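You operate a simulated robot arm through the tools that you are given. There is no shell and no other tool.

The job below is to be done with a simulated two-armed robot. You get a single attempt, and the scene is never put back.

Task
Try the film wrap stop button on a dry run, then press reset.
Fine: stop while the table turns; carriage back at its mark, power off.
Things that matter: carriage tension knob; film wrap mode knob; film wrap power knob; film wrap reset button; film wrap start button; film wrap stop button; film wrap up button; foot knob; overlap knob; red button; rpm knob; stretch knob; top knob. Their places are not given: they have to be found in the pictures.

It is judged by the outcome, as a careful person would: the job done as asked, and still so three seconds after it is handed in. It fails if anything else is knocked over, pushed out of place, dropped, spilled or broken.

Robot
Two 6-joint arms with fingered hands on one trunk that stands fixed in place. Base frame: the origin is at the foot of the trunk, x ahead of it, y to its left, z up. Units: mm, rad, N and s.
The left shoulder is at [20, 157, 829], the right one opposite. With the tool pointing down near the work surface each hand reaches from about 100 to 800 mm from the base axis, measured 20 degrees to its own side. Payload 4.1 kg a hand.
Tool frame (each hand has its own): the origin (TCP) lies between the finger pads and is the grasp point; the fingertips stand 33 mm ahead of it; z points along the fingers, y is the line along which they close. The gripper opens to 112 mm. The gripper's body begins 39 mm behind the TCP. The gripper is a hand of 4 fingers: y runs from the thumb to the fingers, the wrist lies at [-16, -118, -200] in the tool frame.
Orientation is told as [roll, pitch, yaw] about the base's x, y, z axes, in that order, counted from this pose: with the fingers straight down and the wrist toward the robot, the tool's x, y and z point along [0, 1, 0], [1, 0, 0] and [0, 0, -1] of the base frame.

Tools
- The arms move only by the tool servo_tool. It takes "left_targets", "right_targets" or both (then of equal length, played together; a hand with none holds still); each is a list that holds one entry, the list of rows, each a list of 6 numbers: the shift along the base's x, y, z in mm, then the turn, a rotation vector about the base's x, y, z in rad. In form: [[[tx, ty, tz, ax, ay, az], ...]]. A call has 1 to 20 rows; each row is the pose to reach, as a shift and turn from the pose commanded when the call began. Rows are played at 5 a second. More than 50 mm and 0.15 rad between two rows, and nothing of the call is played. Where a pose cannot be reached the arm comes as near as it can. A force on the tool above 40 N (or 10 N above the force at the start of the call, whichever is more), or a blocked arm, ends the call early, and 0.2 s more pass. In this call time passes only in rows, and 0.2 s behind the last. It gives the time, the measured TCP pose, the force on the tool (base axes), the opening and the grip force at its end, in the units of the frame above (readings bear some noise), with the torque about the TCP (base axes, N m) and any sound that the robot's microphone picked up, and new pictures: "show" is both (left out), scene, wrist or none (wrist: the cameras of the hands that moved).
- Cameras (640 x 400 px; columns grow to the right, rows downward): "scene" is now at [62.3, -11.1, 1479.7]; the picture's right is [-0.13, -0.99, 0.00], its down [-0.41, 0.05, -0.91] and it looks along [0.90, -0.12, -0.41] (base axes); focal length 358 px, centre (320, 200). "left" rides on the left gripper at [-66, -89, -130] in its tool frame; the picture's right is [-0.79, -0.29, 0.54], its down [0.55, -0.71, 0.44] and it looks along [0.26, 0.64, 0.72] (tool axes); focal length 247 px, centre (320, 200). "right" rides on the right gripper at [66, -89, -130] in its tool frame; the picture's right is [-0.79, 0.29, -0.54], its down [-0.55, -0.71, 0.44] and it looks along [-0.26, 0.64, 0.72] (tool axes); focal length 247 px, centre (320, 200).
- move_fingers(index, middle, ring, thumb_bend, thumb_turn, hand): sets how far each is bent, from 0 (flat) to 1 (curled in); at 0.3 the hand is open as for a grip, at 0.7 the pads meet at the TCP. One left out holds its place. A second passes; each finger stops where it meets its share of the squeeze, and holds until it gets a number again. It is the only way to open and close the hand. It gives what a move gives, with no picture; readings hold the bend of each and the force on the fingers (four entries, about 0 where the hand has none), thumb and palm. thumb_turn goes from beside the hand (0) to across from the fingers (1), as for a grip.
- turn_head(pan, tilt): turns the head with the scene camera to pan (to the left, within 1.501 rad either way) and tilt (down, from -0.506 to 1.204), counted from straight ahead of the robot. It gives what a move gives, and a new picture of the scene camera.
- probe_pixels(camera, pixels): for up to 12 pixels [column, row] of the newest picture of that camera ("zoom" is the newest enlarged one), the place [x, y, z] in the base frame of the surface seen there, good to about 2 mm. It takes no simulated time.
- close_up(camera, box): a new picture of the part [left, top, right, bottom] of that camera's present view, enlarged. It takes no simulated time.
- sign_off(): hands the job in; it is judged then, once.

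Leave the grippers open and the arms clear of the work at the hand-in unless told otherwise.

The tools are called after "Emit:" as name(argument=value, ...) on one line, values as JSON. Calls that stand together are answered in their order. servo_tool: Moves the arms, as the interface text tells. Its arguments: {"type":"object","properties":{"left_targets":{"type":"array"},"right_targets":{"type":"array"},"show":{"type":"string","enum":["both","scene","wrist","none"]}},"required":[]} The other tools are called the same way: move_fingers (index, middle, ring, thumb_bend, thumb_turn, hand) moves the fingers one by one; turn_head (pan, tilt) turns the head that bears the scene camera; probe_pixels (camera, pixels) gives the place of the surface under pixels of a picture; close_up (camera, box) takes an enlarged picture of a part of a camera's view; sign_off () hands the job in.

At the start:

```text
t: 0.0
left_tcp_pos: [372.6, 125.4, 1237.8]
left_tcp_rot: [0.0, 0.001, -0.158]
left_wrist_force: [-0.3, 0.5, -0.5]
left_wrist_torque: [0.02, 0.0, -0.01]
left_finger_gap: 111.6
left_grasp_force: 0.1
left_shape: jaw
left_bend: [0.3, 0.3, 0.3, 0.3, 0.98]
left_finger forces: [0.0, 0.1, 0.0, 0.0, 0.0, 0.1]
right_tcp_pos: [334.4, -204.2, 1318.5]
right_tcp_rot: [0.001, -0.001, -0.16]
right_wrist_force: [0.1, 1.0, -0.5]
right_wrist_torque: [0.02, 0.0, 0.0]
right_finger_gap: 111.6
right_grasp_force: 0.0
right_shape: jaw
right_bend: [0.3, 0.3, 0.3, 0.3, 0.98]
right_finger forces: [0.0, 0.1, 0.0, 0.0, 0.1, 0.0]
head pan, tilt: [-0.126, 0.422]
```

scene: 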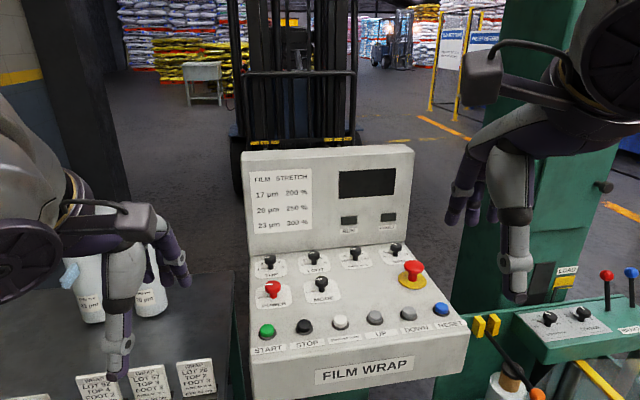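
right: 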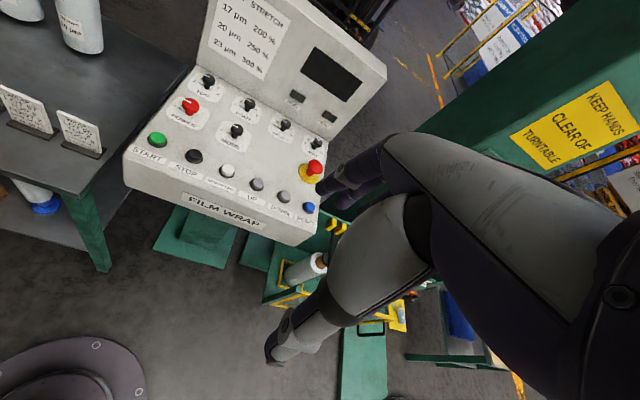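
left: 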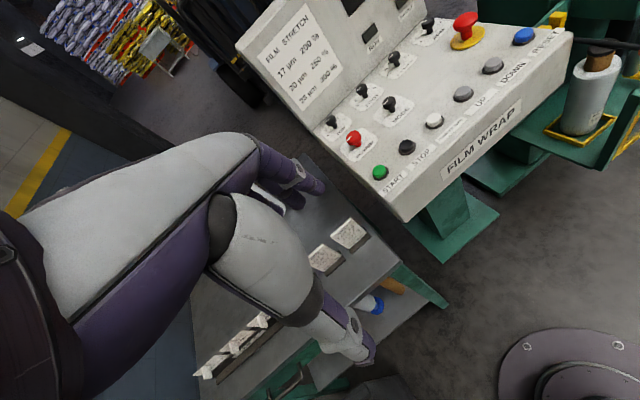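

I see the FILM WRAP console in the middle, with knobs, a row of buttons and a red mushroom button. First I take close-ups to read the labels and the knob positions.

Emit:
close_up(camera="scene", box=[240, 230, 480, 390])

Emit:
close_up(camera="scene", box=[240, 150, 420, 262])

Emit:
close_up(camera="scene", box=[440, 240, 640, 400])

```text
2.50 times, centred on (360, 310) of scene
```

zoom: 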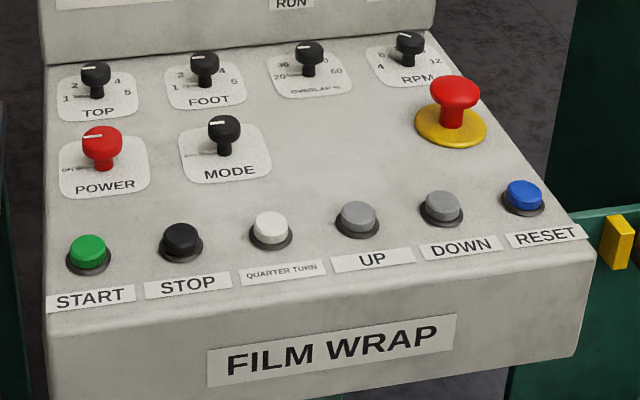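

```text
3.56 times, centred on (330, 206) of scene
```

zoom: 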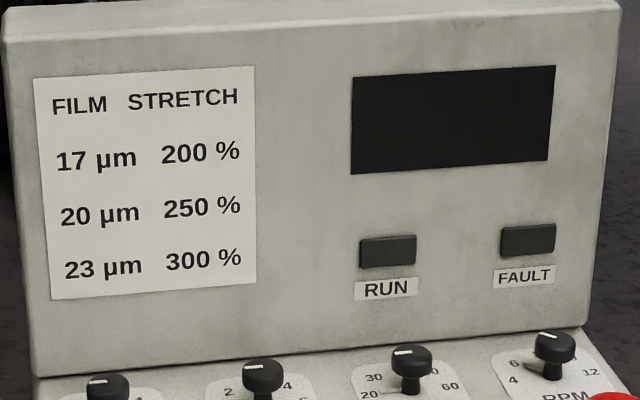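

```text
2.50 times, centred on (540, 320) of scene
```

zoom: 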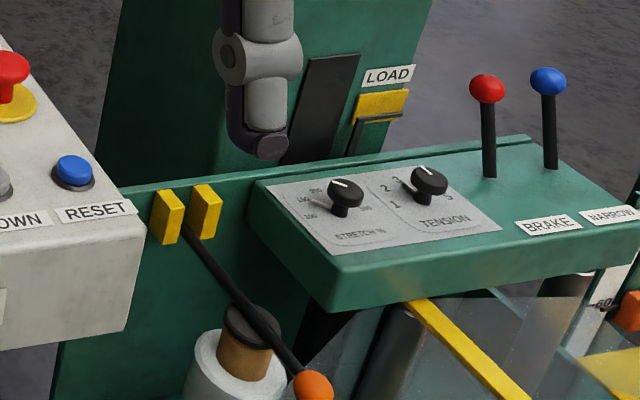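

The power knob points at OFF (left) and the display is dark. I look around to see the turntable and the carriage with its mark: head pan to the right first.

Emit:
turn_head(pan=-0.8, tilt=0.5)

```text
t: 1.1
left_tcp_pos: [372.2, 126.0, 1237.2]
left_tcp_rot: [-0.001, 0.0, -0.158]
left_wrist_force: [0.0, 0.4, 0.5]
left_wrist_torque: [-0.02, 0.0, 0.02]
left_finger_gap: 111.6
left_grasp_force: 0.0
left_shape: jaw
left_bend: [0.3, 0.3, 0.3, 0.3, 0.98]
left_finger forces: [0.1, 0.0, 0.1, 0.1, 0.0, 0.0]
right_tcp_pos: [333.9, -204.3, 1317.6]
right_tcp_rot: [0.0, 0.001, -0.158]
right_wrist_force: [0.1, -0.6, -0.2]
right_wrist_torque: [0.02, -0.05, 0.0]
right_finger_gap: 111.4
right_grasp_force: 0.1
right_shape: jaw
right_bend: [0.3, 0.3, 0.3, 0.3, 0.98]
right_finger forces: [0.0, 0.0, 0.0, 0.1, 0.1, 0.0]
head pan, tilt: [-0.799, 0.499]
```

scene: 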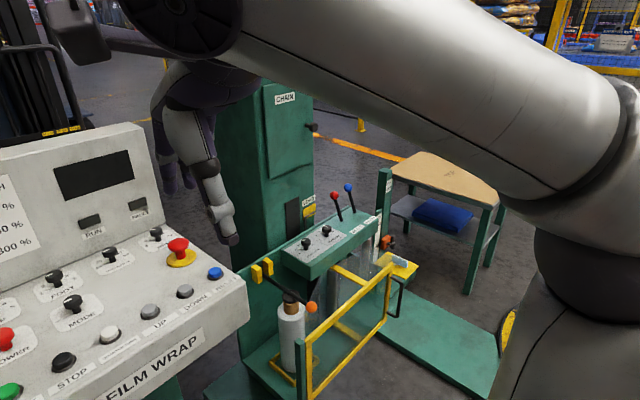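

The carriage with its film roll, guard gate (yellow frame), stretch/tension knobs is at the right. I take a close-up of it and pan further to find the turntable.

Emit:
close_up(camera="scene", box=[200, 170, 520, 400])

Emit:
turn_head(pan=-1.4, tilt=0.6)

```text
1.74 times, centred on (360, 285) of scene
```

zoom: 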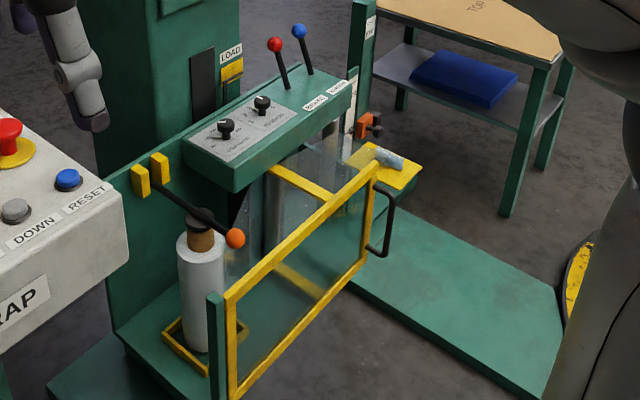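

```text
t: 2.0
left_tcp_pos: [371.6, 125.7, 1237.3]
left_tcp_rot: [0.0, 0.001, -0.158]
left_wrist_force: [0.1, 0.4, 0.5]
left_wrist_torque: [-0.02, -0.02, 0.04]
left_finger_gap: 111.6
left_grasp_force: 0.1
left_shape: jaw
left_bend: [0.3, 0.3, 0.3, 0.3, 0.98]
left_finger forces: [0.0, 0.1, 0.0, 0.1, 0.1, 0.0]
right_tcp_pos: [335.7, -203.8, 1318.6]
right_tcp_rot: [0.0, 0.0, -0.159]
right_wrist_force: [0.0, -0.4, 0.6]
right_wrist_torque: [0.04, 0.0, -0.06]
right_finger_gap: 111.6
right_grasp_force: 0.1
right_shape: jaw
right_bend: [0.3, 0.3, 0.3, 0.3, 0.98]
right_finger forces: [0.0, 0.1, 0.1, 0.1, 0.0, 0.0]
head pan, tilt: [-1.4, 0.6]
```

scene: 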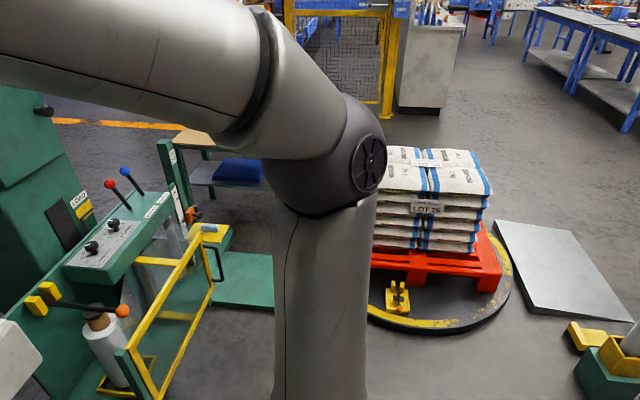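

The turntable with a loaded pallet (LOT 76) is at the far right, no film going to it. I take close-ups of it and the carriage, then return the head to the console to read the knob scales.

Emit:
close_up(camera="scene", box=[360, 130, 640, 360])

Emit:
close_up(camera="scene", box=[0, 130, 280, 400])

Emit:
turn_head(pan=-0.2, tilt=0.75)

```text
1.74 times, centred on (500, 245) of scene
```

zoom: 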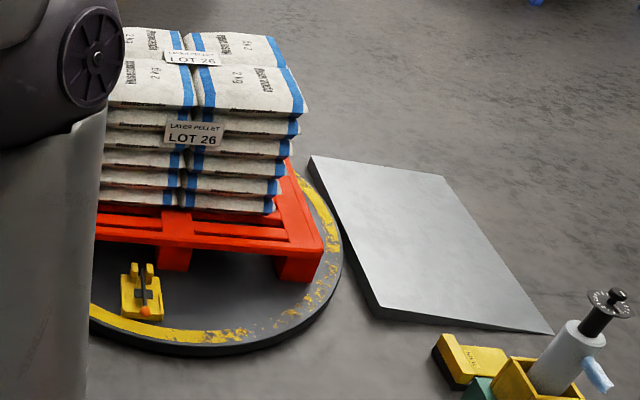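

```text
1.48 times, centred on (140, 265) of scene
```

zoom: 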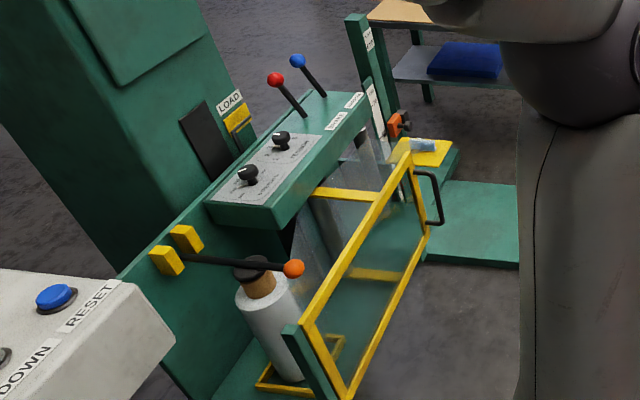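

```text
t: 3.5
left_tcp_pos: [371.5, 126.1, 1237.2]
left_tcp_rot: [-0.001, -0.002, -0.16]
left_wrist_force: [-0.3, 0.8, -0.7]
left_wrist_torque: [0.01, 0.02, 0.01]
left_finger_gap: 111.4
left_grasp_force: 0.0
left_shape: jaw
left_bend: [0.3, 0.3, 0.3, 0.3, 0.98]
left_finger forces: [0.0, 0.0, 0.1, 0.0, 0.0, 0.0]
right_tcp_pos: [335.8, -204.9, 1317.4]
right_tcp_rot: [-0.001, 0.0, -0.159]
right_wrist_force: [0.2, 0.4, 0.4]
right_wrist_torque: [-0.01, -0.04, 0.02]
right_finger_gap: 111.8
right_grasp_force: 0.1
right_shape: jaw
right_bend: [0.3, 0.3, 0.3, 0.3, 0.98]
right_finger forces: [0.0, 0.0, 0.0, 0.0, 0.0, 0.1]
head pan, tilt: [-0.201, 0.75]
```

scene: 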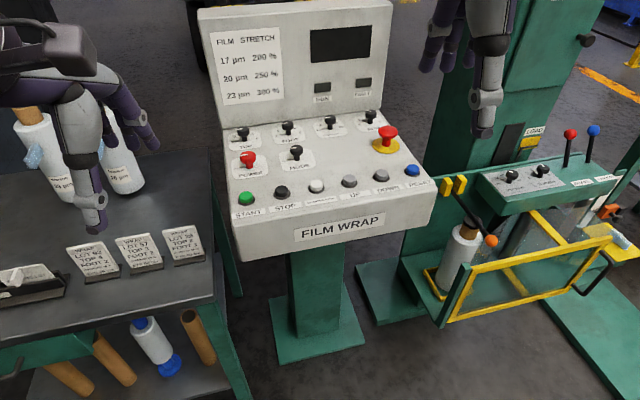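

Now close-ups of each knob row to read the scales.

Emit:
close_up(camera="scene", box=[225, 110, 325, 180])

Emit:
close_up(camera="scene", box=[310, 100, 410, 165])

Emit:
close_up(camera="scene", box=[225, 160, 435, 245])

Emit:
close_up(camera="scene", box=[430, 120, 640, 300])

Emit:
close_up(camera="scene", box=[0, 200, 230, 400])

```text
5.71 times, centred on (275, 145) of scene
```

zoom: 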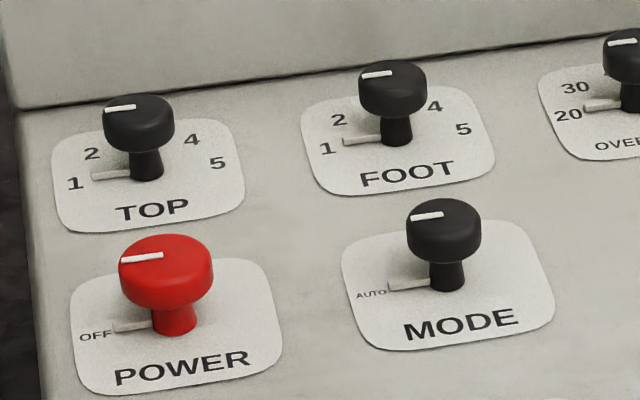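

```text
6.15 times, centred on (360, 132) of scene
```

zoom: 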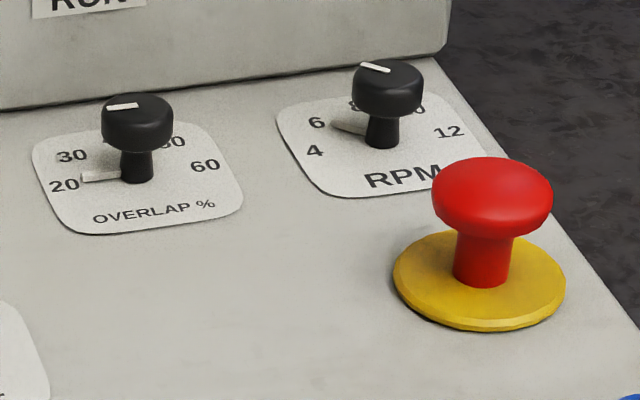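

```text
3.05 times, centred on (330, 202) of scene
```

zoom: 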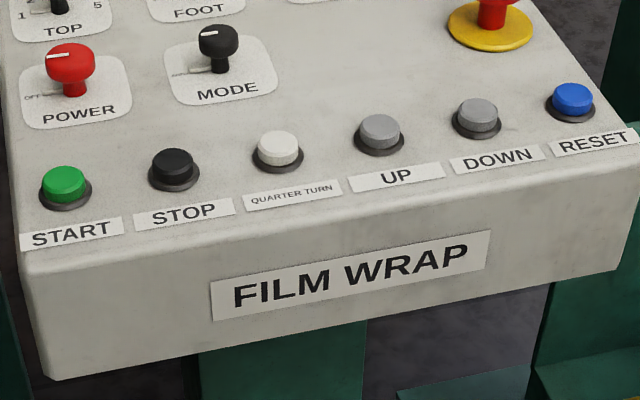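

```text
2.22 times, centred on (535, 210) of scene
```

zoom: 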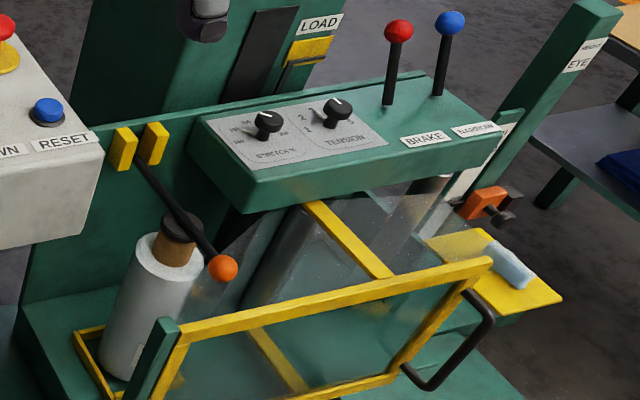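

```text
2.00 times, centred on (115, 300) of scene
```

zoom: 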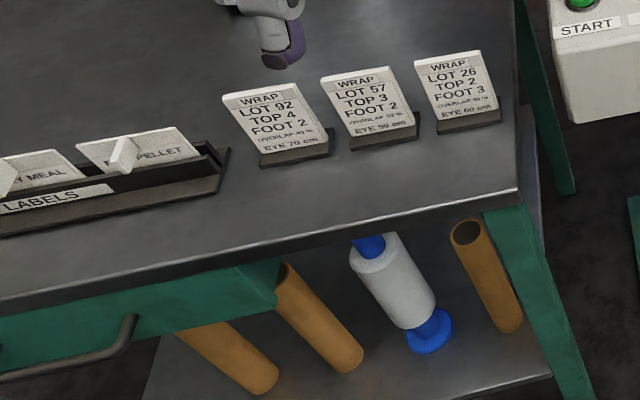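

Readings: POWER at OFF, MODE at AUTO, buttons START (247,198), STOP (282,191), RESET (413,170), power knob (247,158). The red mushroom seems raised. I probe their places, plus the panel and carriage reference points.

Emit:
probe_pixels(camera="scene", pixels=[[247, 196], [282, 190], [316, 184], [348, 179], [381, 174], [413, 169], [247, 157], [295, 151], [387, 131], [265, 215], [410, 188], [330, 160]])

Emit:
probe_pixels(camera="scene", pixels=[[510, 172], [543, 168], [500, 190], [570, 132], [593, 128], [490, 241], [465, 235], [608, 210], [530, 215], [450, 300], [620, 240], [580, 205]])

Emit:
close_up(camera="scene", box=[230, 140, 300, 184])

```text
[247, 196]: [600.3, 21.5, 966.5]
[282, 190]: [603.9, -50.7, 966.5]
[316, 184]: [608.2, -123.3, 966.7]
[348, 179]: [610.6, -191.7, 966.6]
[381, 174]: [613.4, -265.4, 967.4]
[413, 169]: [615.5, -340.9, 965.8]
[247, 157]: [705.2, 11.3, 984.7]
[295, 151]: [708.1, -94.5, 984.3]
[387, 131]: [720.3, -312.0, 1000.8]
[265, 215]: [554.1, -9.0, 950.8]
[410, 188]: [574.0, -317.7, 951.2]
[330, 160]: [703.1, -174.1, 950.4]
```

```text
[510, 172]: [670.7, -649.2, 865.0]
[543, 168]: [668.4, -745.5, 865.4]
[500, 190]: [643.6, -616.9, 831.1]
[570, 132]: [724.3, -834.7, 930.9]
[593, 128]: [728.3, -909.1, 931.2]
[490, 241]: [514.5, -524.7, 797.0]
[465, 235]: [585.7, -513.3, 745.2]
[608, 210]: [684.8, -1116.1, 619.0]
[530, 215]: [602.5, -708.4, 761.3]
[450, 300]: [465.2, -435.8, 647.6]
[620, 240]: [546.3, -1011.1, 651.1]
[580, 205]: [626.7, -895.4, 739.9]
```

```text
9.09 times, centred on (265, 162) of scene
```

zoom: 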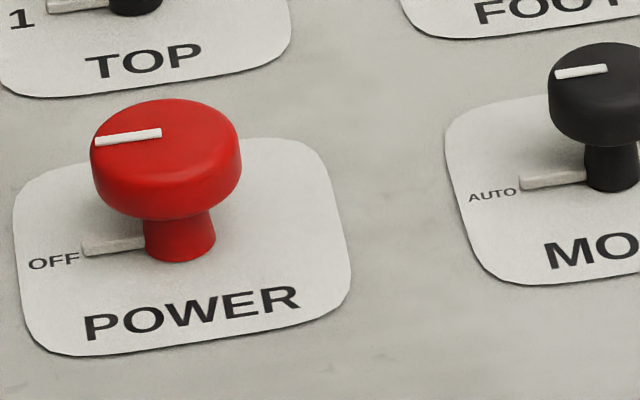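

The panel is level at z≈950, button tops at z≈966, knob tops ≈985. I look through both wrist cameras to find where ON is on the power scale and to see the mushroom from the side.

Emit:
close_up(camera="left", box=[310, 70, 450, 190])

Emit:
close_up(camera="right", box=[140, 60, 260, 160])

Emit:
close_up(camera="left", box=[400, 0, 560, 100])

```text
3.33 times, centred on (380, 130) of left
```

zoom: 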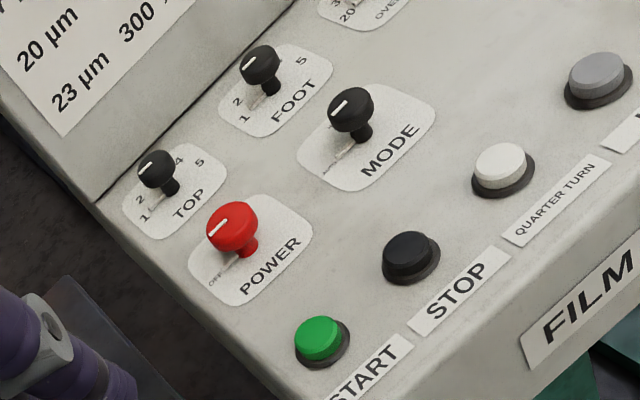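

```text
4.00 times, centred on (200, 110) of right
```

zoom: 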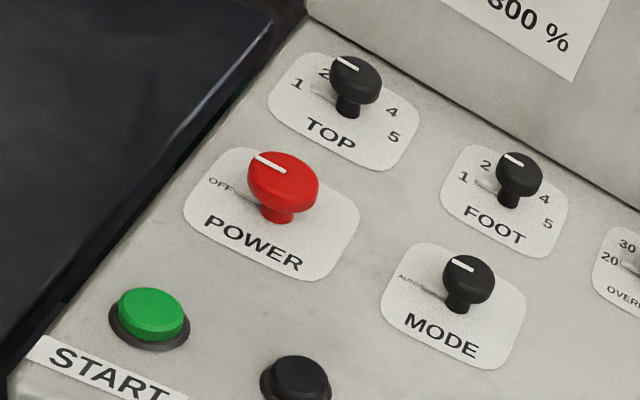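

```text
4.00 times, centred on (480, 50) of left
```

zoom: 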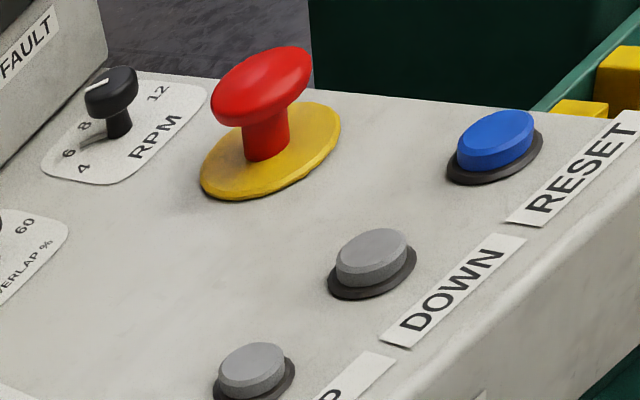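

The mushroom is raised (released), OFF lies straight left; ON is hidden behind the knob cap. I now shape the left hand for pressing: index straight, others curled, and then look at where the tip comes.

Emit:
move_fingers(hand="left", index=0.1, middle=1, ring=1, thumb_bend=0.3, thumb_turn=0.3)

Emit:
turn_head(pan=0.2, tilt=0.75)

Emit:
close_up(camera="left", box=[0, 0, 640, 400])

```text
t: 4.5
left_tcp_pos: [370.8, 125.4, 1238.1]
left_tcp_rot: [0.001, -0.001, -0.159]
left_wrist_force: [-0.6, 0.1, 0.8]
left_wrist_torque: [-0.02, 0.03, 0.0]
left_finger_gap: 155.9
left_grasp_force: 0.0
left_shape: fingers
left_bend: [0.1, 1.0, 1.0, 0.3, 0.29]
left_finger forces: [0.0, 0.1, 0.1, 0.0, 0.1, 0.0]
right_tcp_pos: [334.4, -205.1, 1319.1]
right_tcp_rot: [0.0, 0.001, -0.158]
right_wrist_force: [-0.3, 0.0, 0.7]
right_wrist_torque: [-0.01, -0.01, 0.01]
right_finger_gap: 111.7
right_grasp_force: 0.1
right_shape: jaw
right_bend: [0.3, 0.3, 0.3, 0.3, 0.98]
right_finger forces: [0.1, 0.0, 0.0, 0.1, 0.1, 0.0]
head pan, tilt: [-0.201, 0.75]
```

```text
t: 5.3
left_tcp_pos: [372.2, 125.5, 1238.3]
left_tcp_rot: [-0.001, -0.001, -0.159]
left_wrist_force: [0.3, 1.2, -0.7]
left_wrist_torque: [0.01, 0.0, 0.0]
left_finger_gap: 155.9
left_grasp_force: 0.0
left_shape: fingers
left_bend: [0.1, 1.0, 1.0, 0.3, 0.29]
left_finger forces: [0.0, 0.0, 0.1, 0.0, 0.0, 0.0]
right_tcp_pos: [333.3, -205.3, 1318.4]
right_tcp_rot: [0.0, 0.001, -0.158]
right_wrist_force: [-0.6, -0.3, -1.0]
right_wrist_torque: [0.01, 0.01, 0.0]
right_finger_gap: 111.7
right_grasp_force: 0.1
right_shape: jaw
right_bend: [0.3, 0.3, 0.3, 0.3, 0.98]
right_finger forces: [0.0, 0.0, 0.0, 0.1, 0.0, 0.0]
head pan, tilt: [0.201, 0.75]
```

scene: 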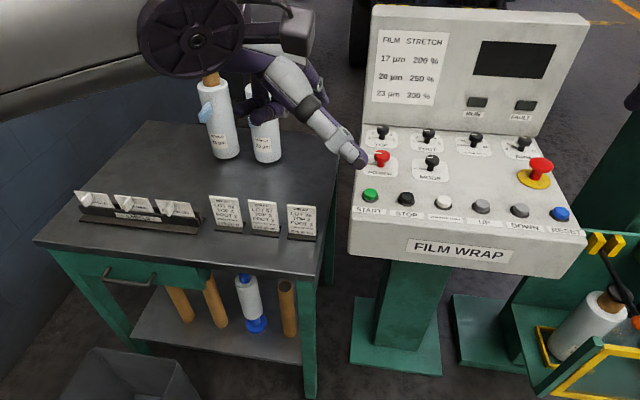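

```text
1.00 times, centred on (320, 200) of left (not enlarged: the box is as wide or as high as the picture)
```

zoom: 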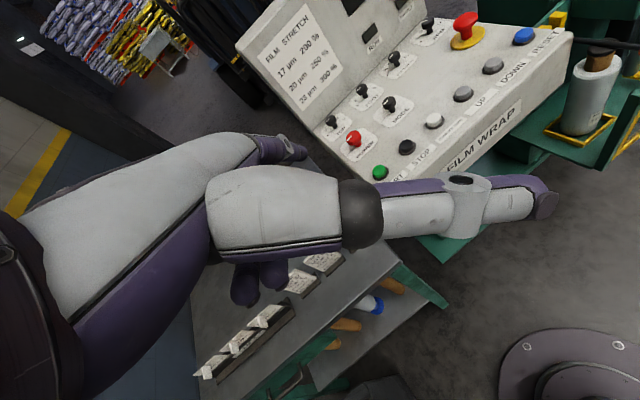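

The index now sticks out; its tip shows at (360,158) in the scene and (545,195) in the left camera. I probe it to learn where it lies against the TCP.

Emit:
probe_pixels(camera="scene", pixels=[[360, 160], [355, 150], [340, 138], [320, 115], [308, 98], [280, 70], [245, 105]])

Emit:
probe_pixels(camera="left", pixels=[[545, 195], [552, 205], [515, 205], [465, 205], [360, 215], [270, 210], [245, 285], [300, 150], [280, 280]])

Emit:
close_up(camera="scene", box=[230, 30, 390, 180])

```text
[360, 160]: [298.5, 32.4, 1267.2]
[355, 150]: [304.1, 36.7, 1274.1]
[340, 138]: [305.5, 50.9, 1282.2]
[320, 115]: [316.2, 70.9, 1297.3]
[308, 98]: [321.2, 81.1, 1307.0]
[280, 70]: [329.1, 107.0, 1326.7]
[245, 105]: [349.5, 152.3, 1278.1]
```

```text
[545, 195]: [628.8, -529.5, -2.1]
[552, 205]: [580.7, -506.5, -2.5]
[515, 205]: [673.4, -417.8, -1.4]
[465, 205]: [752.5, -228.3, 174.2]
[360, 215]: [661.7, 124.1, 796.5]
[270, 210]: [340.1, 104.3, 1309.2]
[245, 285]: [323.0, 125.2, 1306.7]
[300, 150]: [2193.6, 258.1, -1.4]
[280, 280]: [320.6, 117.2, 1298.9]
```

```text
2.67 times, centred on (310, 105) of scene
```

zoom: 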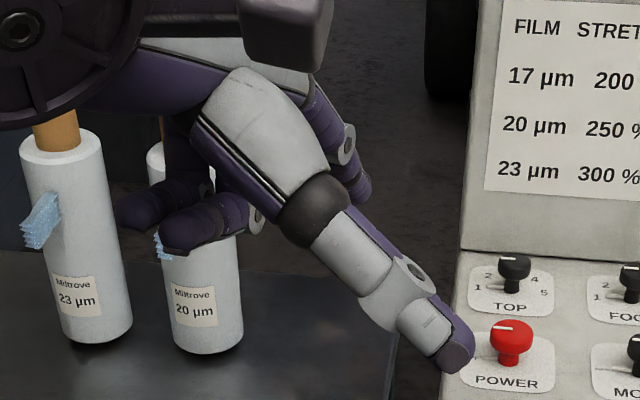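

The long digit pointing right is the thumb swung beside the hand; the index is the one behind it. I turn the thumb back across and curl it, and look again.

Emit:
move_fingers(hand="left", index=0.2, middle=1, ring=1, thumb_bend=0.9, thumb_turn=1.0)

Emit:
close_up(camera="scene", box=[200, 0, 400, 180])

Emit:
close_up(camera="left", box=[160, 80, 480, 320])

```text
t: 6.3
left_tcp_pos: [371.1, 126.8, 1238.3]
left_tcp_rot: [-0.001, 0.0, -0.159]
left_wrist_force: [0.0, 0.0, 1.0]
left_wrist_torque: [0.01, 0.02, 0.01]
left_finger_gap: 38.9
left_grasp_force: 0.1
left_shape: fingers
left_bend: [0.2, 1.0, 1.0, 0.9, 1.0]
left_finger forces: [0.1, 0.0, 0.0, 0.0, 0.0, 0.0]
right_tcp_pos: [334.6, -204.9, 1317.7]
right_tcp_rot: [0.0, 0.001, -0.159]
right_wrist_force: [-1.3, -0.4, 0.1]
right_wrist_torque: [0.01, -0.01, 0.01]
right_finger_gap: 111.5
right_grasp_force: 0.1
right_shape: jaw
right_bend: [0.3, 0.3, 0.3, 0.3, 0.98]
right_finger forces: [0.0, 0.0, 0.1, 0.0, 0.1, 0.1]
head pan, tilt: [0.201, 0.75]
```

```text
2.22 times, centred on (300, 90) of scene
```

zoom: 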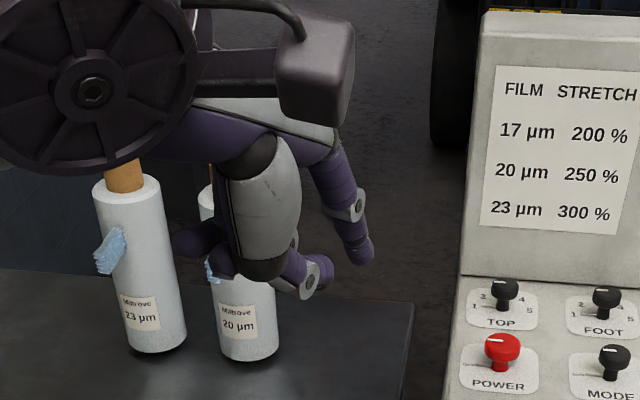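

```text
1.67 times, centred on (320, 200) of left
```

zoom: 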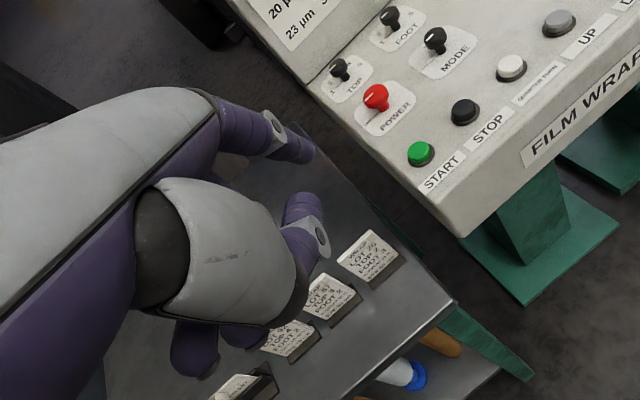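

In the left close-up the index tip is at about (308,152), thumb knuckle at (300,300), thumb tip at (318,240). I probe these in the enlarged picture.

Emit:
probe_pixels(camera="zoom", pixels=[[308, 152], [300, 142], [275, 130], [310, 235], [290, 300], [240, 320], [195, 350], [240, 330], [300, 205], [200, 110]])

Emit:
probe_pixels(camera="scene", pixels=[[318, 115], [316, 105], [310, 92], [300, 120], [293, 122]])

```text
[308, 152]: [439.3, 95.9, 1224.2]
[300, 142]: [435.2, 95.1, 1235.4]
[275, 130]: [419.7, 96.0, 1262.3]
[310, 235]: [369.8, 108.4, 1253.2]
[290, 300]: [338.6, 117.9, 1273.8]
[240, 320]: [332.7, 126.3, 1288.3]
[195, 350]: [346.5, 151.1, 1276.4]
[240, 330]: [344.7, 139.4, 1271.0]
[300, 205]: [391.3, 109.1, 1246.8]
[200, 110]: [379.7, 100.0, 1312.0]
```

```text
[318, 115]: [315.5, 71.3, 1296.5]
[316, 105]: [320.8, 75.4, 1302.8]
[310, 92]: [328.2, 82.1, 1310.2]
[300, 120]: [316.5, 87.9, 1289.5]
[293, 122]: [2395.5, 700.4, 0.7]
```

Before moving in I probe the upright panel of the console (its face, top edge) and the knobs' places, so I keep the hand clear.

Emit:
probe_pixels(camera="scene", pixels=[[405, 50], [380, 12], [480, 18], [580, 20], [375, 115], [450, 120], [383, 130], [428, 132], [474, 138], [523, 142], [382, 156], [432, 160]])

Emit:
close_up(camera="scene", box=[355, 110, 455, 172])

```text
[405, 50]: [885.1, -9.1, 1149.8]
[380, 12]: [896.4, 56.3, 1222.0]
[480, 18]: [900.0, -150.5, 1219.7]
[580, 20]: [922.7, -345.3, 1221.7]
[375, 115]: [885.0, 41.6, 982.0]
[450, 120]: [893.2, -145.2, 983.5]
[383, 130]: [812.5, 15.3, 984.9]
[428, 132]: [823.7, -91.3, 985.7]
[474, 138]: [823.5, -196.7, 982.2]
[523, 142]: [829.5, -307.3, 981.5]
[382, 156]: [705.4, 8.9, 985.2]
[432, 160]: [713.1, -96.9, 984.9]
```

```text
6.40 times, centred on (405, 141) of scene
```

zoom: 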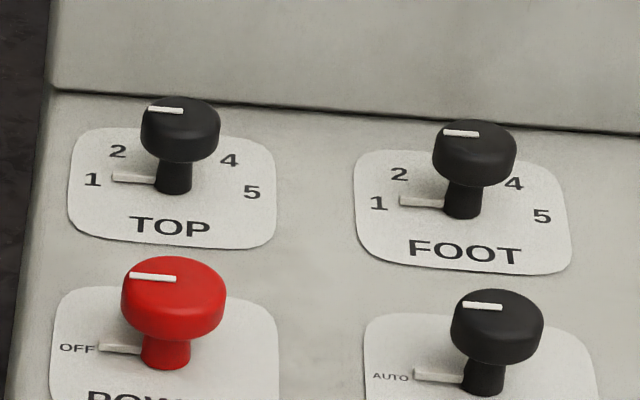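

The upright panel stands at x≈885 and TOP sits 107 mm beyond POWER, so there is room around the power knob. I open the left hand to the grip shape and move it above the power knob (high, TCP z≈1180) to see the scale from above.

Emit:
move_fingers(hand="left", index=0.3, middle=0.3, ring=0.3, thumb_bend=0.3, thumb_turn=0.98)

Emit:
servo_tool(left_targets=[[[46, -8, -7, 0, 0, 0], [92, -16, -14, 0, 0, 0], [138, -24, -21, 0, 0, 0], [184, -32, -28, 0, 0, 0], [230, -40, -35, 0, 0, 0], [276, -48, -42, 0, 0, 0], [322, -57, -50, 0, 0, 0], [368, -66, -58, 0, 0, 0]]], show="both")

```text
t: 7.3
left_tcp_pos: [371.8, 126.1, 1237.5]
left_tcp_rot: [0.0, 0.001, -0.16]
left_wrist_force: [-0.2, 0.0, 0.0]
left_wrist_torque: [0.02, 0.0, -0.01]
left_finger_gap: 112.8
left_grasp_force: 0.0
left_shape: fingers
left_bend: [0.3, 0.3, 0.3, 0.3, 0.96]
left_finger forces: [0.0, 0.0, 0.1, 0.0, 0.1, 0.1]
right_tcp_pos: [334.7, -205.1, 1318.9]
right_tcp_rot: [0.0, -0.001, -0.16]
right_wrist_force: [0.0, -0.1, -0.7]
right_wrist_torque: [0.0, 0.0, 0.03]
right_finger_gap: 111.8
right_grasp_force: 0.1
right_shape: jaw
right_bend: [0.3, 0.3, 0.3, 0.3, 0.98]
right_finger forces: [0.0, 0.0, 0.0, 0.0, 0.0, 0.0]
head pan, tilt: [0.201, 0.75]
```

```text
t: 9.1
left_tcp_pos: [680.6, 68.4, 1140.8]
left_tcp_rot: [0.0, -0.003, -0.159]
left_wrist_force: [-0.4, 0.4, 1.0]
left_wrist_torque: [-0.02, -0.04, -0.03]
left_finger_gap: 113.0
left_grasp_force: 0.1
left_shape: fingers
left_bend: [0.3, 0.3, 0.3, 0.3, 0.96]
left_finger forces: [0.1, 0.1, 0.0, 0.1, 0.0, 0.0]
left hand out of reach, approached as far as the arm can: row 6, 7, 8
right_tcp_pos: [334.3, -205.4, 1318.2]
right_tcp_rot: [-0.001, -0.002, -0.159]
right_wrist_force: [-0.8, 0.4, 0.0]
right_wrist_torque: [0.02, -0.02, 0.03]
right_finger_gap: 111.8
right_grasp_force: 0.0
right_shape: jaw
right_bend: [0.3, 0.3, 0.3, 0.3, 0.98]
right_finger forces: [0.0, 0.0, 0.0, 0.0, 0.0, 0.0]
head pan, tilt: [0.201, 0.75]
```

scene: 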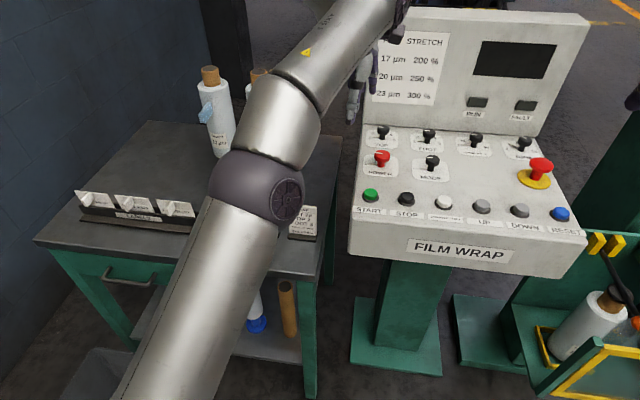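
left: 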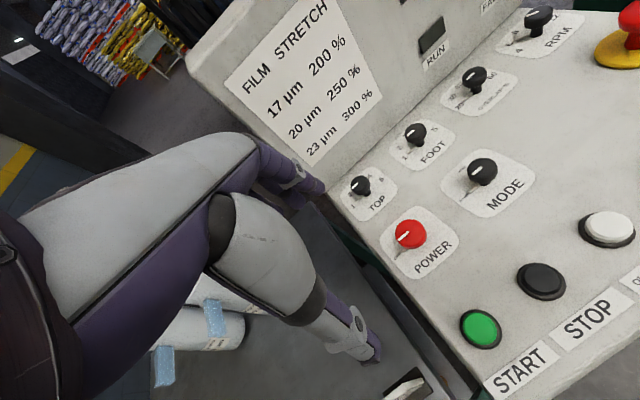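

The arm reached its limit at that height (TCP 681, 68, 1141). The left camera shows POWER at (410,235); I enlarge it to look for ON.

Emit:
close_up(camera="left", box=[360, 180, 480, 280])

Emit:
close_up(camera="left", box=[430, 130, 550, 220])

```text
4.00 times, centred on (420, 230) of left
```

zoom: 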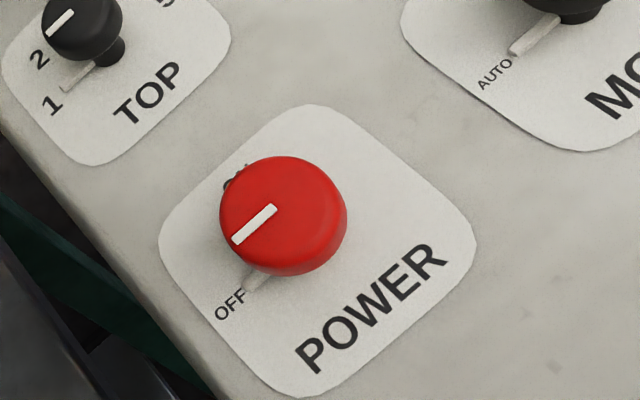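

```text
4.44 times, centred on (490, 175) of left
```

zoom: 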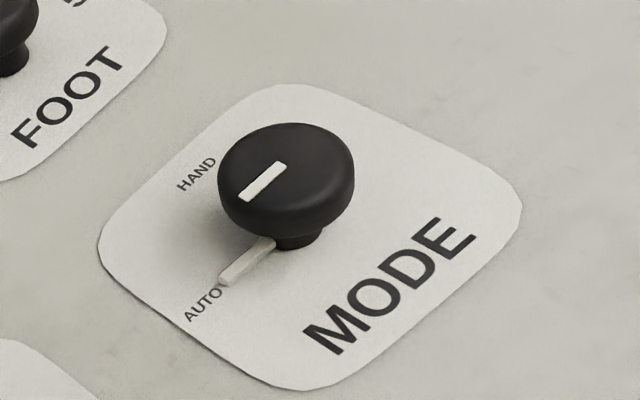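

MODE has AUTO at left and HAND at the back, and part of ON shows behind the power cap at (235,178) in that first close-up. I probe the label places for the exact angles.

Emit:
probe_pixels(camera="zoom", pixels=[[203, 303], [197, 173], [263, 182], [270, 240], [285, 145], [235, 175], [340, 175], [285, 205]])

Emit:
probe_pixels(camera="left", pixels=[[410, 233], [399, 217], [397, 251], [397, 236], [427, 236], [410, 222], [410, 243]])

```text
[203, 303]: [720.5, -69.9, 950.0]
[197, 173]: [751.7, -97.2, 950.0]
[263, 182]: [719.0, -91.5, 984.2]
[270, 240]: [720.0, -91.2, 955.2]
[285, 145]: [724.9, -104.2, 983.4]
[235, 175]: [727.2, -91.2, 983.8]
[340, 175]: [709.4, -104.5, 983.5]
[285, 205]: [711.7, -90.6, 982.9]
```

```text
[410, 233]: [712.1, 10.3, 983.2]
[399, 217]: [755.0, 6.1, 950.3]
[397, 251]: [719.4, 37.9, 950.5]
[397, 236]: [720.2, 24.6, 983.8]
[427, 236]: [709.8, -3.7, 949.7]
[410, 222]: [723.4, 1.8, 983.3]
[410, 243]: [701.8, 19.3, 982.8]
```

POWER's centre works out at about (714, 9.5), cap top z≈984, radius ≈18; ON is a quarter turn clockwise from OFF (from +y to +x). I narrow the left hand in the air to see the gap and the fingertip depth.

Emit:
move_fingers(hand="left", index=0.45, middle=0.45, ring=0.45, thumb_bend=0.45, thumb_turn=0.98)

Emit:
close_up(camera="left", box=[200, 120, 480, 360])

```text
t: 10.1
left_tcp_pos: [681.2, 69.2, 1140.6]
left_tcp_rot: [0.001, -0.001, -0.158]
left_wrist_force: [0.6, -0.5, -0.2]
left_wrist_torque: [-0.01, -0.04, 0.0]
left_finger_gap: 72.1
left_grasp_force: 0.0
left_shape: fingers
left_bend: [0.45, 0.45, 0.45, 0.45, 0.97]
left_finger forces: [0.0, 0.0, 0.0, 0.1, 0.0, 0.0]
right_tcp_pos: [334.4, -205.7, 1318.0]
right_tcp_rot: [0.0, -0.002, -0.158]
right_wrist_force: [0.1, -0.2, 0.4]
right_wrist_torque: [0.0, 0.0, 0.01]
right_finger_gap: 111.6
right_grasp_force: 0.0
right_shape: jaw
right_bend: [0.3, 0.3, 0.3, 0.3, 0.98]
right_finger forces: [0.0, 0.0, 0.0, 0.0, 0.0, 0.1]
head pan, tilt: [0.201, 0.75]
```

```text
1.67 times, centred on (340, 240) of left
```

zoom: 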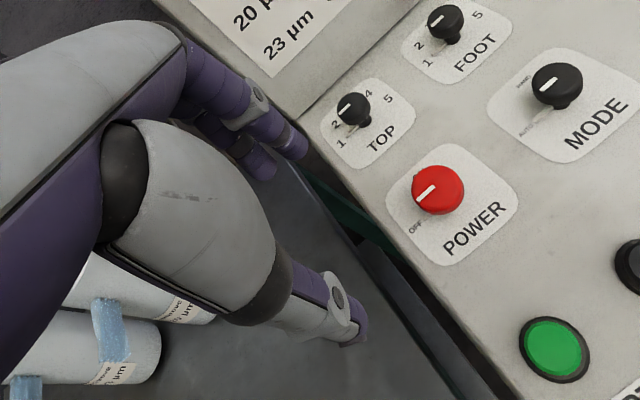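

Index tip at (300,153), middle tip at (268,170), thumb tip at (358,335) in the enlarged picture; I probe these.

Emit:
probe_pixels(camera="zoom", pixels=[[303, 152], [295, 140], [298, 158], [265, 172], [272, 176], [360, 328], [355, 340], [330, 300], [255, 95]])

```text
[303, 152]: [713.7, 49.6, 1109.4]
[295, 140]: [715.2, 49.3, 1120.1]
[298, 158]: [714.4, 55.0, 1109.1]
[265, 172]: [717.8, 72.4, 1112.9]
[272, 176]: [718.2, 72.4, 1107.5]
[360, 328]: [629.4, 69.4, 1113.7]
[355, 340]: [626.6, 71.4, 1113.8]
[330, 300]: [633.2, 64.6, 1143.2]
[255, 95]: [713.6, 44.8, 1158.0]
```

Fingertips are 33 mm ahead of the TCP, gap 72 mm. I need to lower toward the knob; since the last target was out of reach I make a modest move first to see what the reference is. Both possible outcomes are well above the panel.

Emit:
servo_tool(left_targets=[[[-9, -10, -34, 0, 0, 0], [-18, -20, -68, 0, 0, 0], [-26, -30, -100, 0, 0, 0]]], show="none")

```text
t: 10.9
left_tcp_pos: [655.8, 39.7, 1040.4]
left_tcp_rot: [-0.001, 0.001, -0.158]
left_wrist_force: [0.3, 0.1, -0.1]
left_wrist_torque: [-0.01, -0.02, 0.0]
left_finger_gap: 71.8
left_grasp_force: 0.0
left_shape: fingers
left_bend: [0.45, 0.45, 0.45, 0.45, 0.97]
left_finger forces: [0.1, 0.0, 0.1, 0.0, 0.0, 0.0]
right_tcp_pos: [334.4, -204.2, 1317.3]
right_tcp_rot: [0.001, 0.0, -0.158]
right_wrist_force: [0.0, 0.3, 0.4]
right_wrist_torque: [0.03, -0.01, 0.03]
right_finger_gap: 111.8
right_grasp_force: 0.0
right_shape: jaw
right_bend: [0.3, 0.3, 0.3, 0.3, 0.98]
right_finger forces: [0.1, 0.0, 0.0, 0.1, 0.0, 0.0]
head pan, tilt: [0.201, 0.75]
```

The reference is the reached pose. Now I move over the power knob at (714, 9.5, 1030) and turn the hand to yaw +0.3, so that a quarter turn clockwise can follow.

Emit:
servo_tool(left_targets=[[[15, -8, -2, 0, 0, 0.115], [30, -15, -5, 0, 0, 0.23], [45, -23, -8, 0, 0, 0.345], [58.5, -30, -10, 0, 0, 0.458]]], show="both")

```text
t: 11.9
left_tcp_pos: [713.8, 10.9, 1033.3]
left_tcp_rot: [0.0, 0.002, 0.299]
left_wrist_force: [-0.4, 0.0, 0.3]
left_wrist_torque: [-0.07, -0.03, -0.02]
left_finger_gap: 71.9
left_grasp_force: 0.0
left_shape: fingers
left_bend: [0.45, 0.45, 0.45, 0.45, 0.97]
left_finger forces: [0.1, 0.0, 0.0, 0.0, 0.1, 0.1]
right_tcp_pos: [333.8, -203.2, 1317.8]
right_tcp_rot: [-0.001, 0.001, -0.159]
right_wrist_force: [-1.3, 0.6, -0.4]
right_wrist_torque: [-0.02, -0.07, -0.03]
right_finger_gap: 111.9
right_grasp_force: 0.0
right_shape: jaw
right_bend: [0.3, 0.3, 0.3, 0.3, 0.98]
right_finger forces: [0.0, 0.1, 0.0, 0.0, 0.1, 0.0]
head pan, tilt: [0.201, 0.75]
```

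scene: 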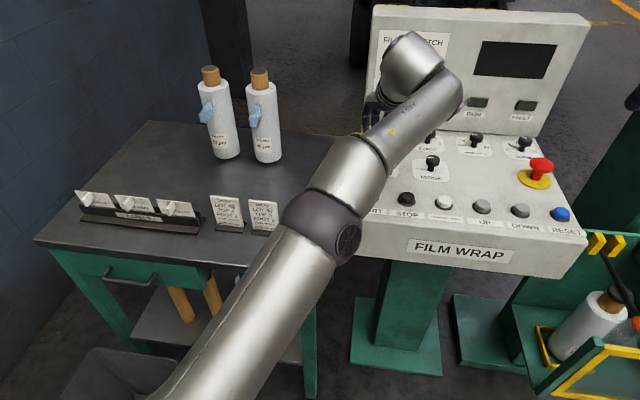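
left: 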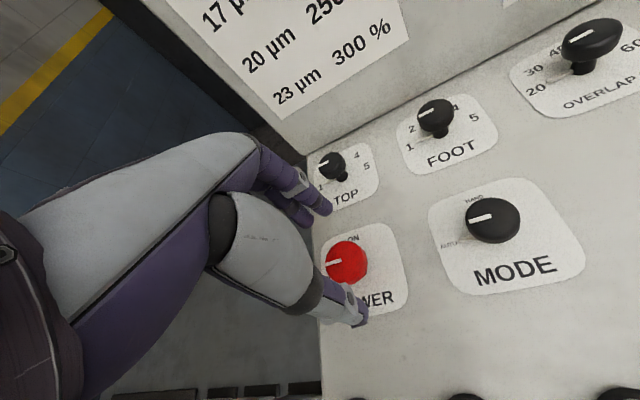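

ON shows at (352,239), right behind the knob. I enlarge to check that the cap lies midway between thumb and fingers.

Emit:
close_up(camera="left", box=[250, 150, 450, 350])

```text
2.00 times, centred on (350, 250) of left
```

zoom: 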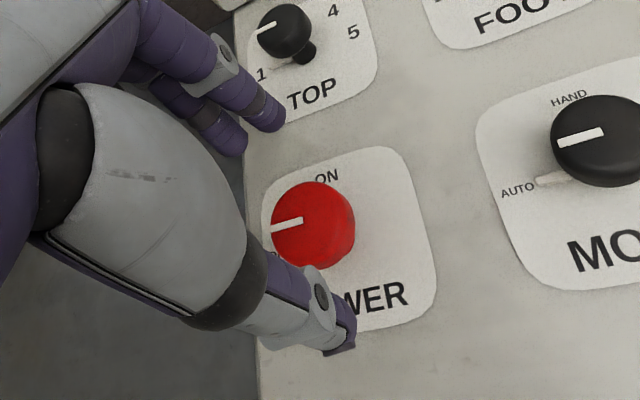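

Emit:
probe_pixels(camera="zoom", pixels=[[275, 125], [238, 150], [345, 340], [330, 345], [327, 177], [320, 220], [305, 190], [340, 245], [290, 245], [350, 215]])

```text
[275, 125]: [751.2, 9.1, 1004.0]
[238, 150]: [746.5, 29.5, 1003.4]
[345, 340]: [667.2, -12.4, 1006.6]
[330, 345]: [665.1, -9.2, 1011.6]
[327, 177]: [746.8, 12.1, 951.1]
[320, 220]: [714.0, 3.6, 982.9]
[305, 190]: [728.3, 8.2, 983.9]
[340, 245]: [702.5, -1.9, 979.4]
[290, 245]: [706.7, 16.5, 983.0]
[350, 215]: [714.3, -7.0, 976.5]
```

The cap centre is about (715, 10.5), TCP at (714, 11): well centred. I lower 43 mm so the fingertips stand at z≈958 either side of the cap.

Emit:
servo_tool(left_targets=[[[0.5, 0, -15, 0, 0, 0], [1, 0, -30, 0, 0, 0], [1, 0, -43, 0, 0, 0]]], show="wrist")

```text
t: 12.7
left_tcp_pos: [714.9, 10.2, 988.2]
left_tcp_rot: [-0.001, -0.001, 0.298]
left_wrist_force: [0.2, 0.5, 0.1]
left_wrist_torque: [-0.02, 0.04, -0.01]
left_finger_gap: 72.4
left_grasp_force: 0.0
left_shape: fingers
left_bend: [0.45, 0.45, 0.45, 0.45, 0.97]
left_finger forces: [0.1, 0.0, 0.0, 0.0, 0.0, 0.0]
right_tcp_pos: [335.2, -204.6, 1318.5]
right_tcp_rot: [0.001, 0.002, -0.159]
right_wrist_force: [0.4, -0.3, -0.6]
right_wrist_torque: [0.02, 0.01, -0.01]
right_finger_gap: 112.0
right_grasp_force: 0.0
right_shape: jaw
right_bend: [0.3, 0.3, 0.3, 0.3, 0.98]
right_finger forces: [0.0, 0.0, 0.0, 0.0, 0.0, 0.1]
head pan, tilt: [0.201, 0.75]
```

left: 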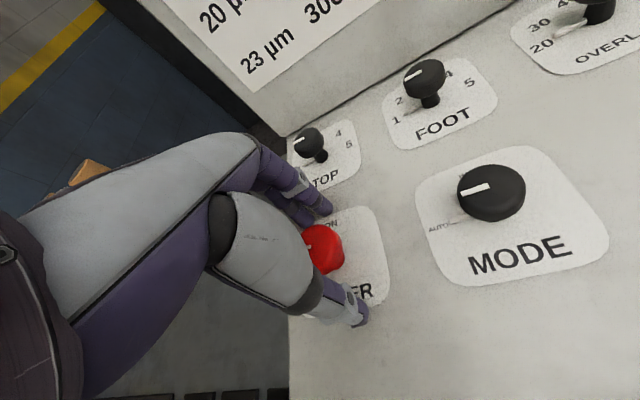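

No contact, TCP at z 988. I close thumb, index and middle on the cap (ring follows a little less).

Emit:
move_fingers(hand="left", index=0.62, middle=0.62, ring=0.52, thumb_bend=0.62)

Emit:
close_up(camera="left", box=[220, 150, 420, 350])

```text
t: 13.7
left_tcp_pos: [715.7, 11.4, 987.3]
left_tcp_rot: [0.001, 0.0, 0.298]
left_wrist_force: [-1.0, -0.8, -1.1]
left_wrist_torque: [-0.03, -0.03, -0.02]
left_finger_gap: 27.7
left_grasp_force: 1.5
left_shape: fingers
left_bend: [0.61, 0.62, 0.52, 0.6, 0.99]
left_finger forces: [0.6, 0.0, 0.0, 0.1, 1.7, 0.0]
right_tcp_pos: [334.0, -205.6, 1318.5]
right_tcp_rot: [-0.001, 0.0, -0.16]
right_wrist_force: [-0.9, 0.8, 0.7]
right_wrist_torque: [0.02, -0.02, 0.04]
right_finger_gap: 111.6
right_grasp_force: 0.1
right_shape: jaw
right_bend: [0.3, 0.3, 0.3, 0.3, 0.98]
right_finger forces: [0.0, 0.0, 0.0, 0.1, 0.1, 0.0]
head pan, tilt: [0.201, 0.75]
```

```text
2.00 times, centred on (320, 250) of left
```

zoom: 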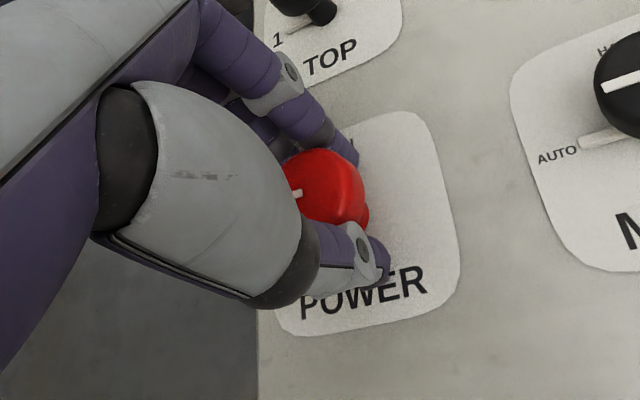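

Light contact (thumb 1.7 N, index 0.6 N). I squeeze a bit more for a firm hold.

Emit:
move_fingers(hand="left", index=0.72, middle=0.72, ring=0.52, thumb_bend=0.72)

Emit:
close_up(camera="left", box=[220, 150, 420, 350])

```text
t: 14.7
left_tcp_pos: [716.3, 9.7, 987.8]
left_tcp_rot: [0.001, 0.001, 0.299]
left_wrist_force: [3.9, -1.3, -6.0]
left_wrist_torque: [-0.04, 0.01, -0.04]
left_finger_gap: 22.6
left_grasp_force: 14.2
left_shape: fingers
left_bend: [0.62, 0.67, 0.52, 0.63, 0.99]
left_finger forces: [9.9, 6.9, 0.1, 0.1, 12.6, 0.0]
right_tcp_pos: [333.6, -205.7, 1318.8]
right_tcp_rot: [0.001, 0.001, -0.16]
right_wrist_force: [-0.3, 0.4, 0.3]
right_wrist_torque: [-0.01, -0.03, 0.02]
right_finger_gap: 111.5
right_grasp_force: 0.0
right_shape: jaw
right_bend: [0.3, 0.3, 0.3, 0.3, 0.98]
right_finger forces: [0.0, 0.0, 0.0, 0.1, 0.0, 0.0]
head pan, tilt: [0.201, 0.75]
```

```text
2.00 times, centred on (320, 250) of left
```

zoom: 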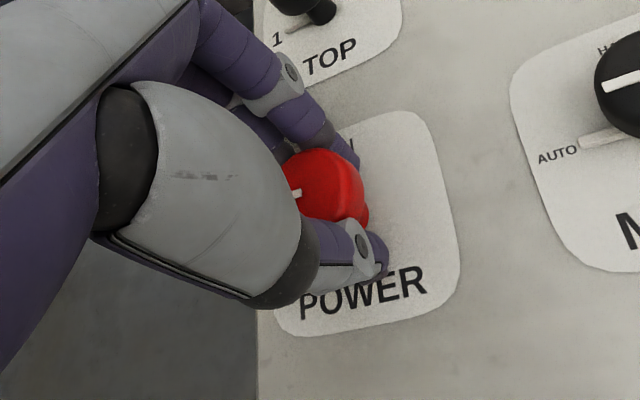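

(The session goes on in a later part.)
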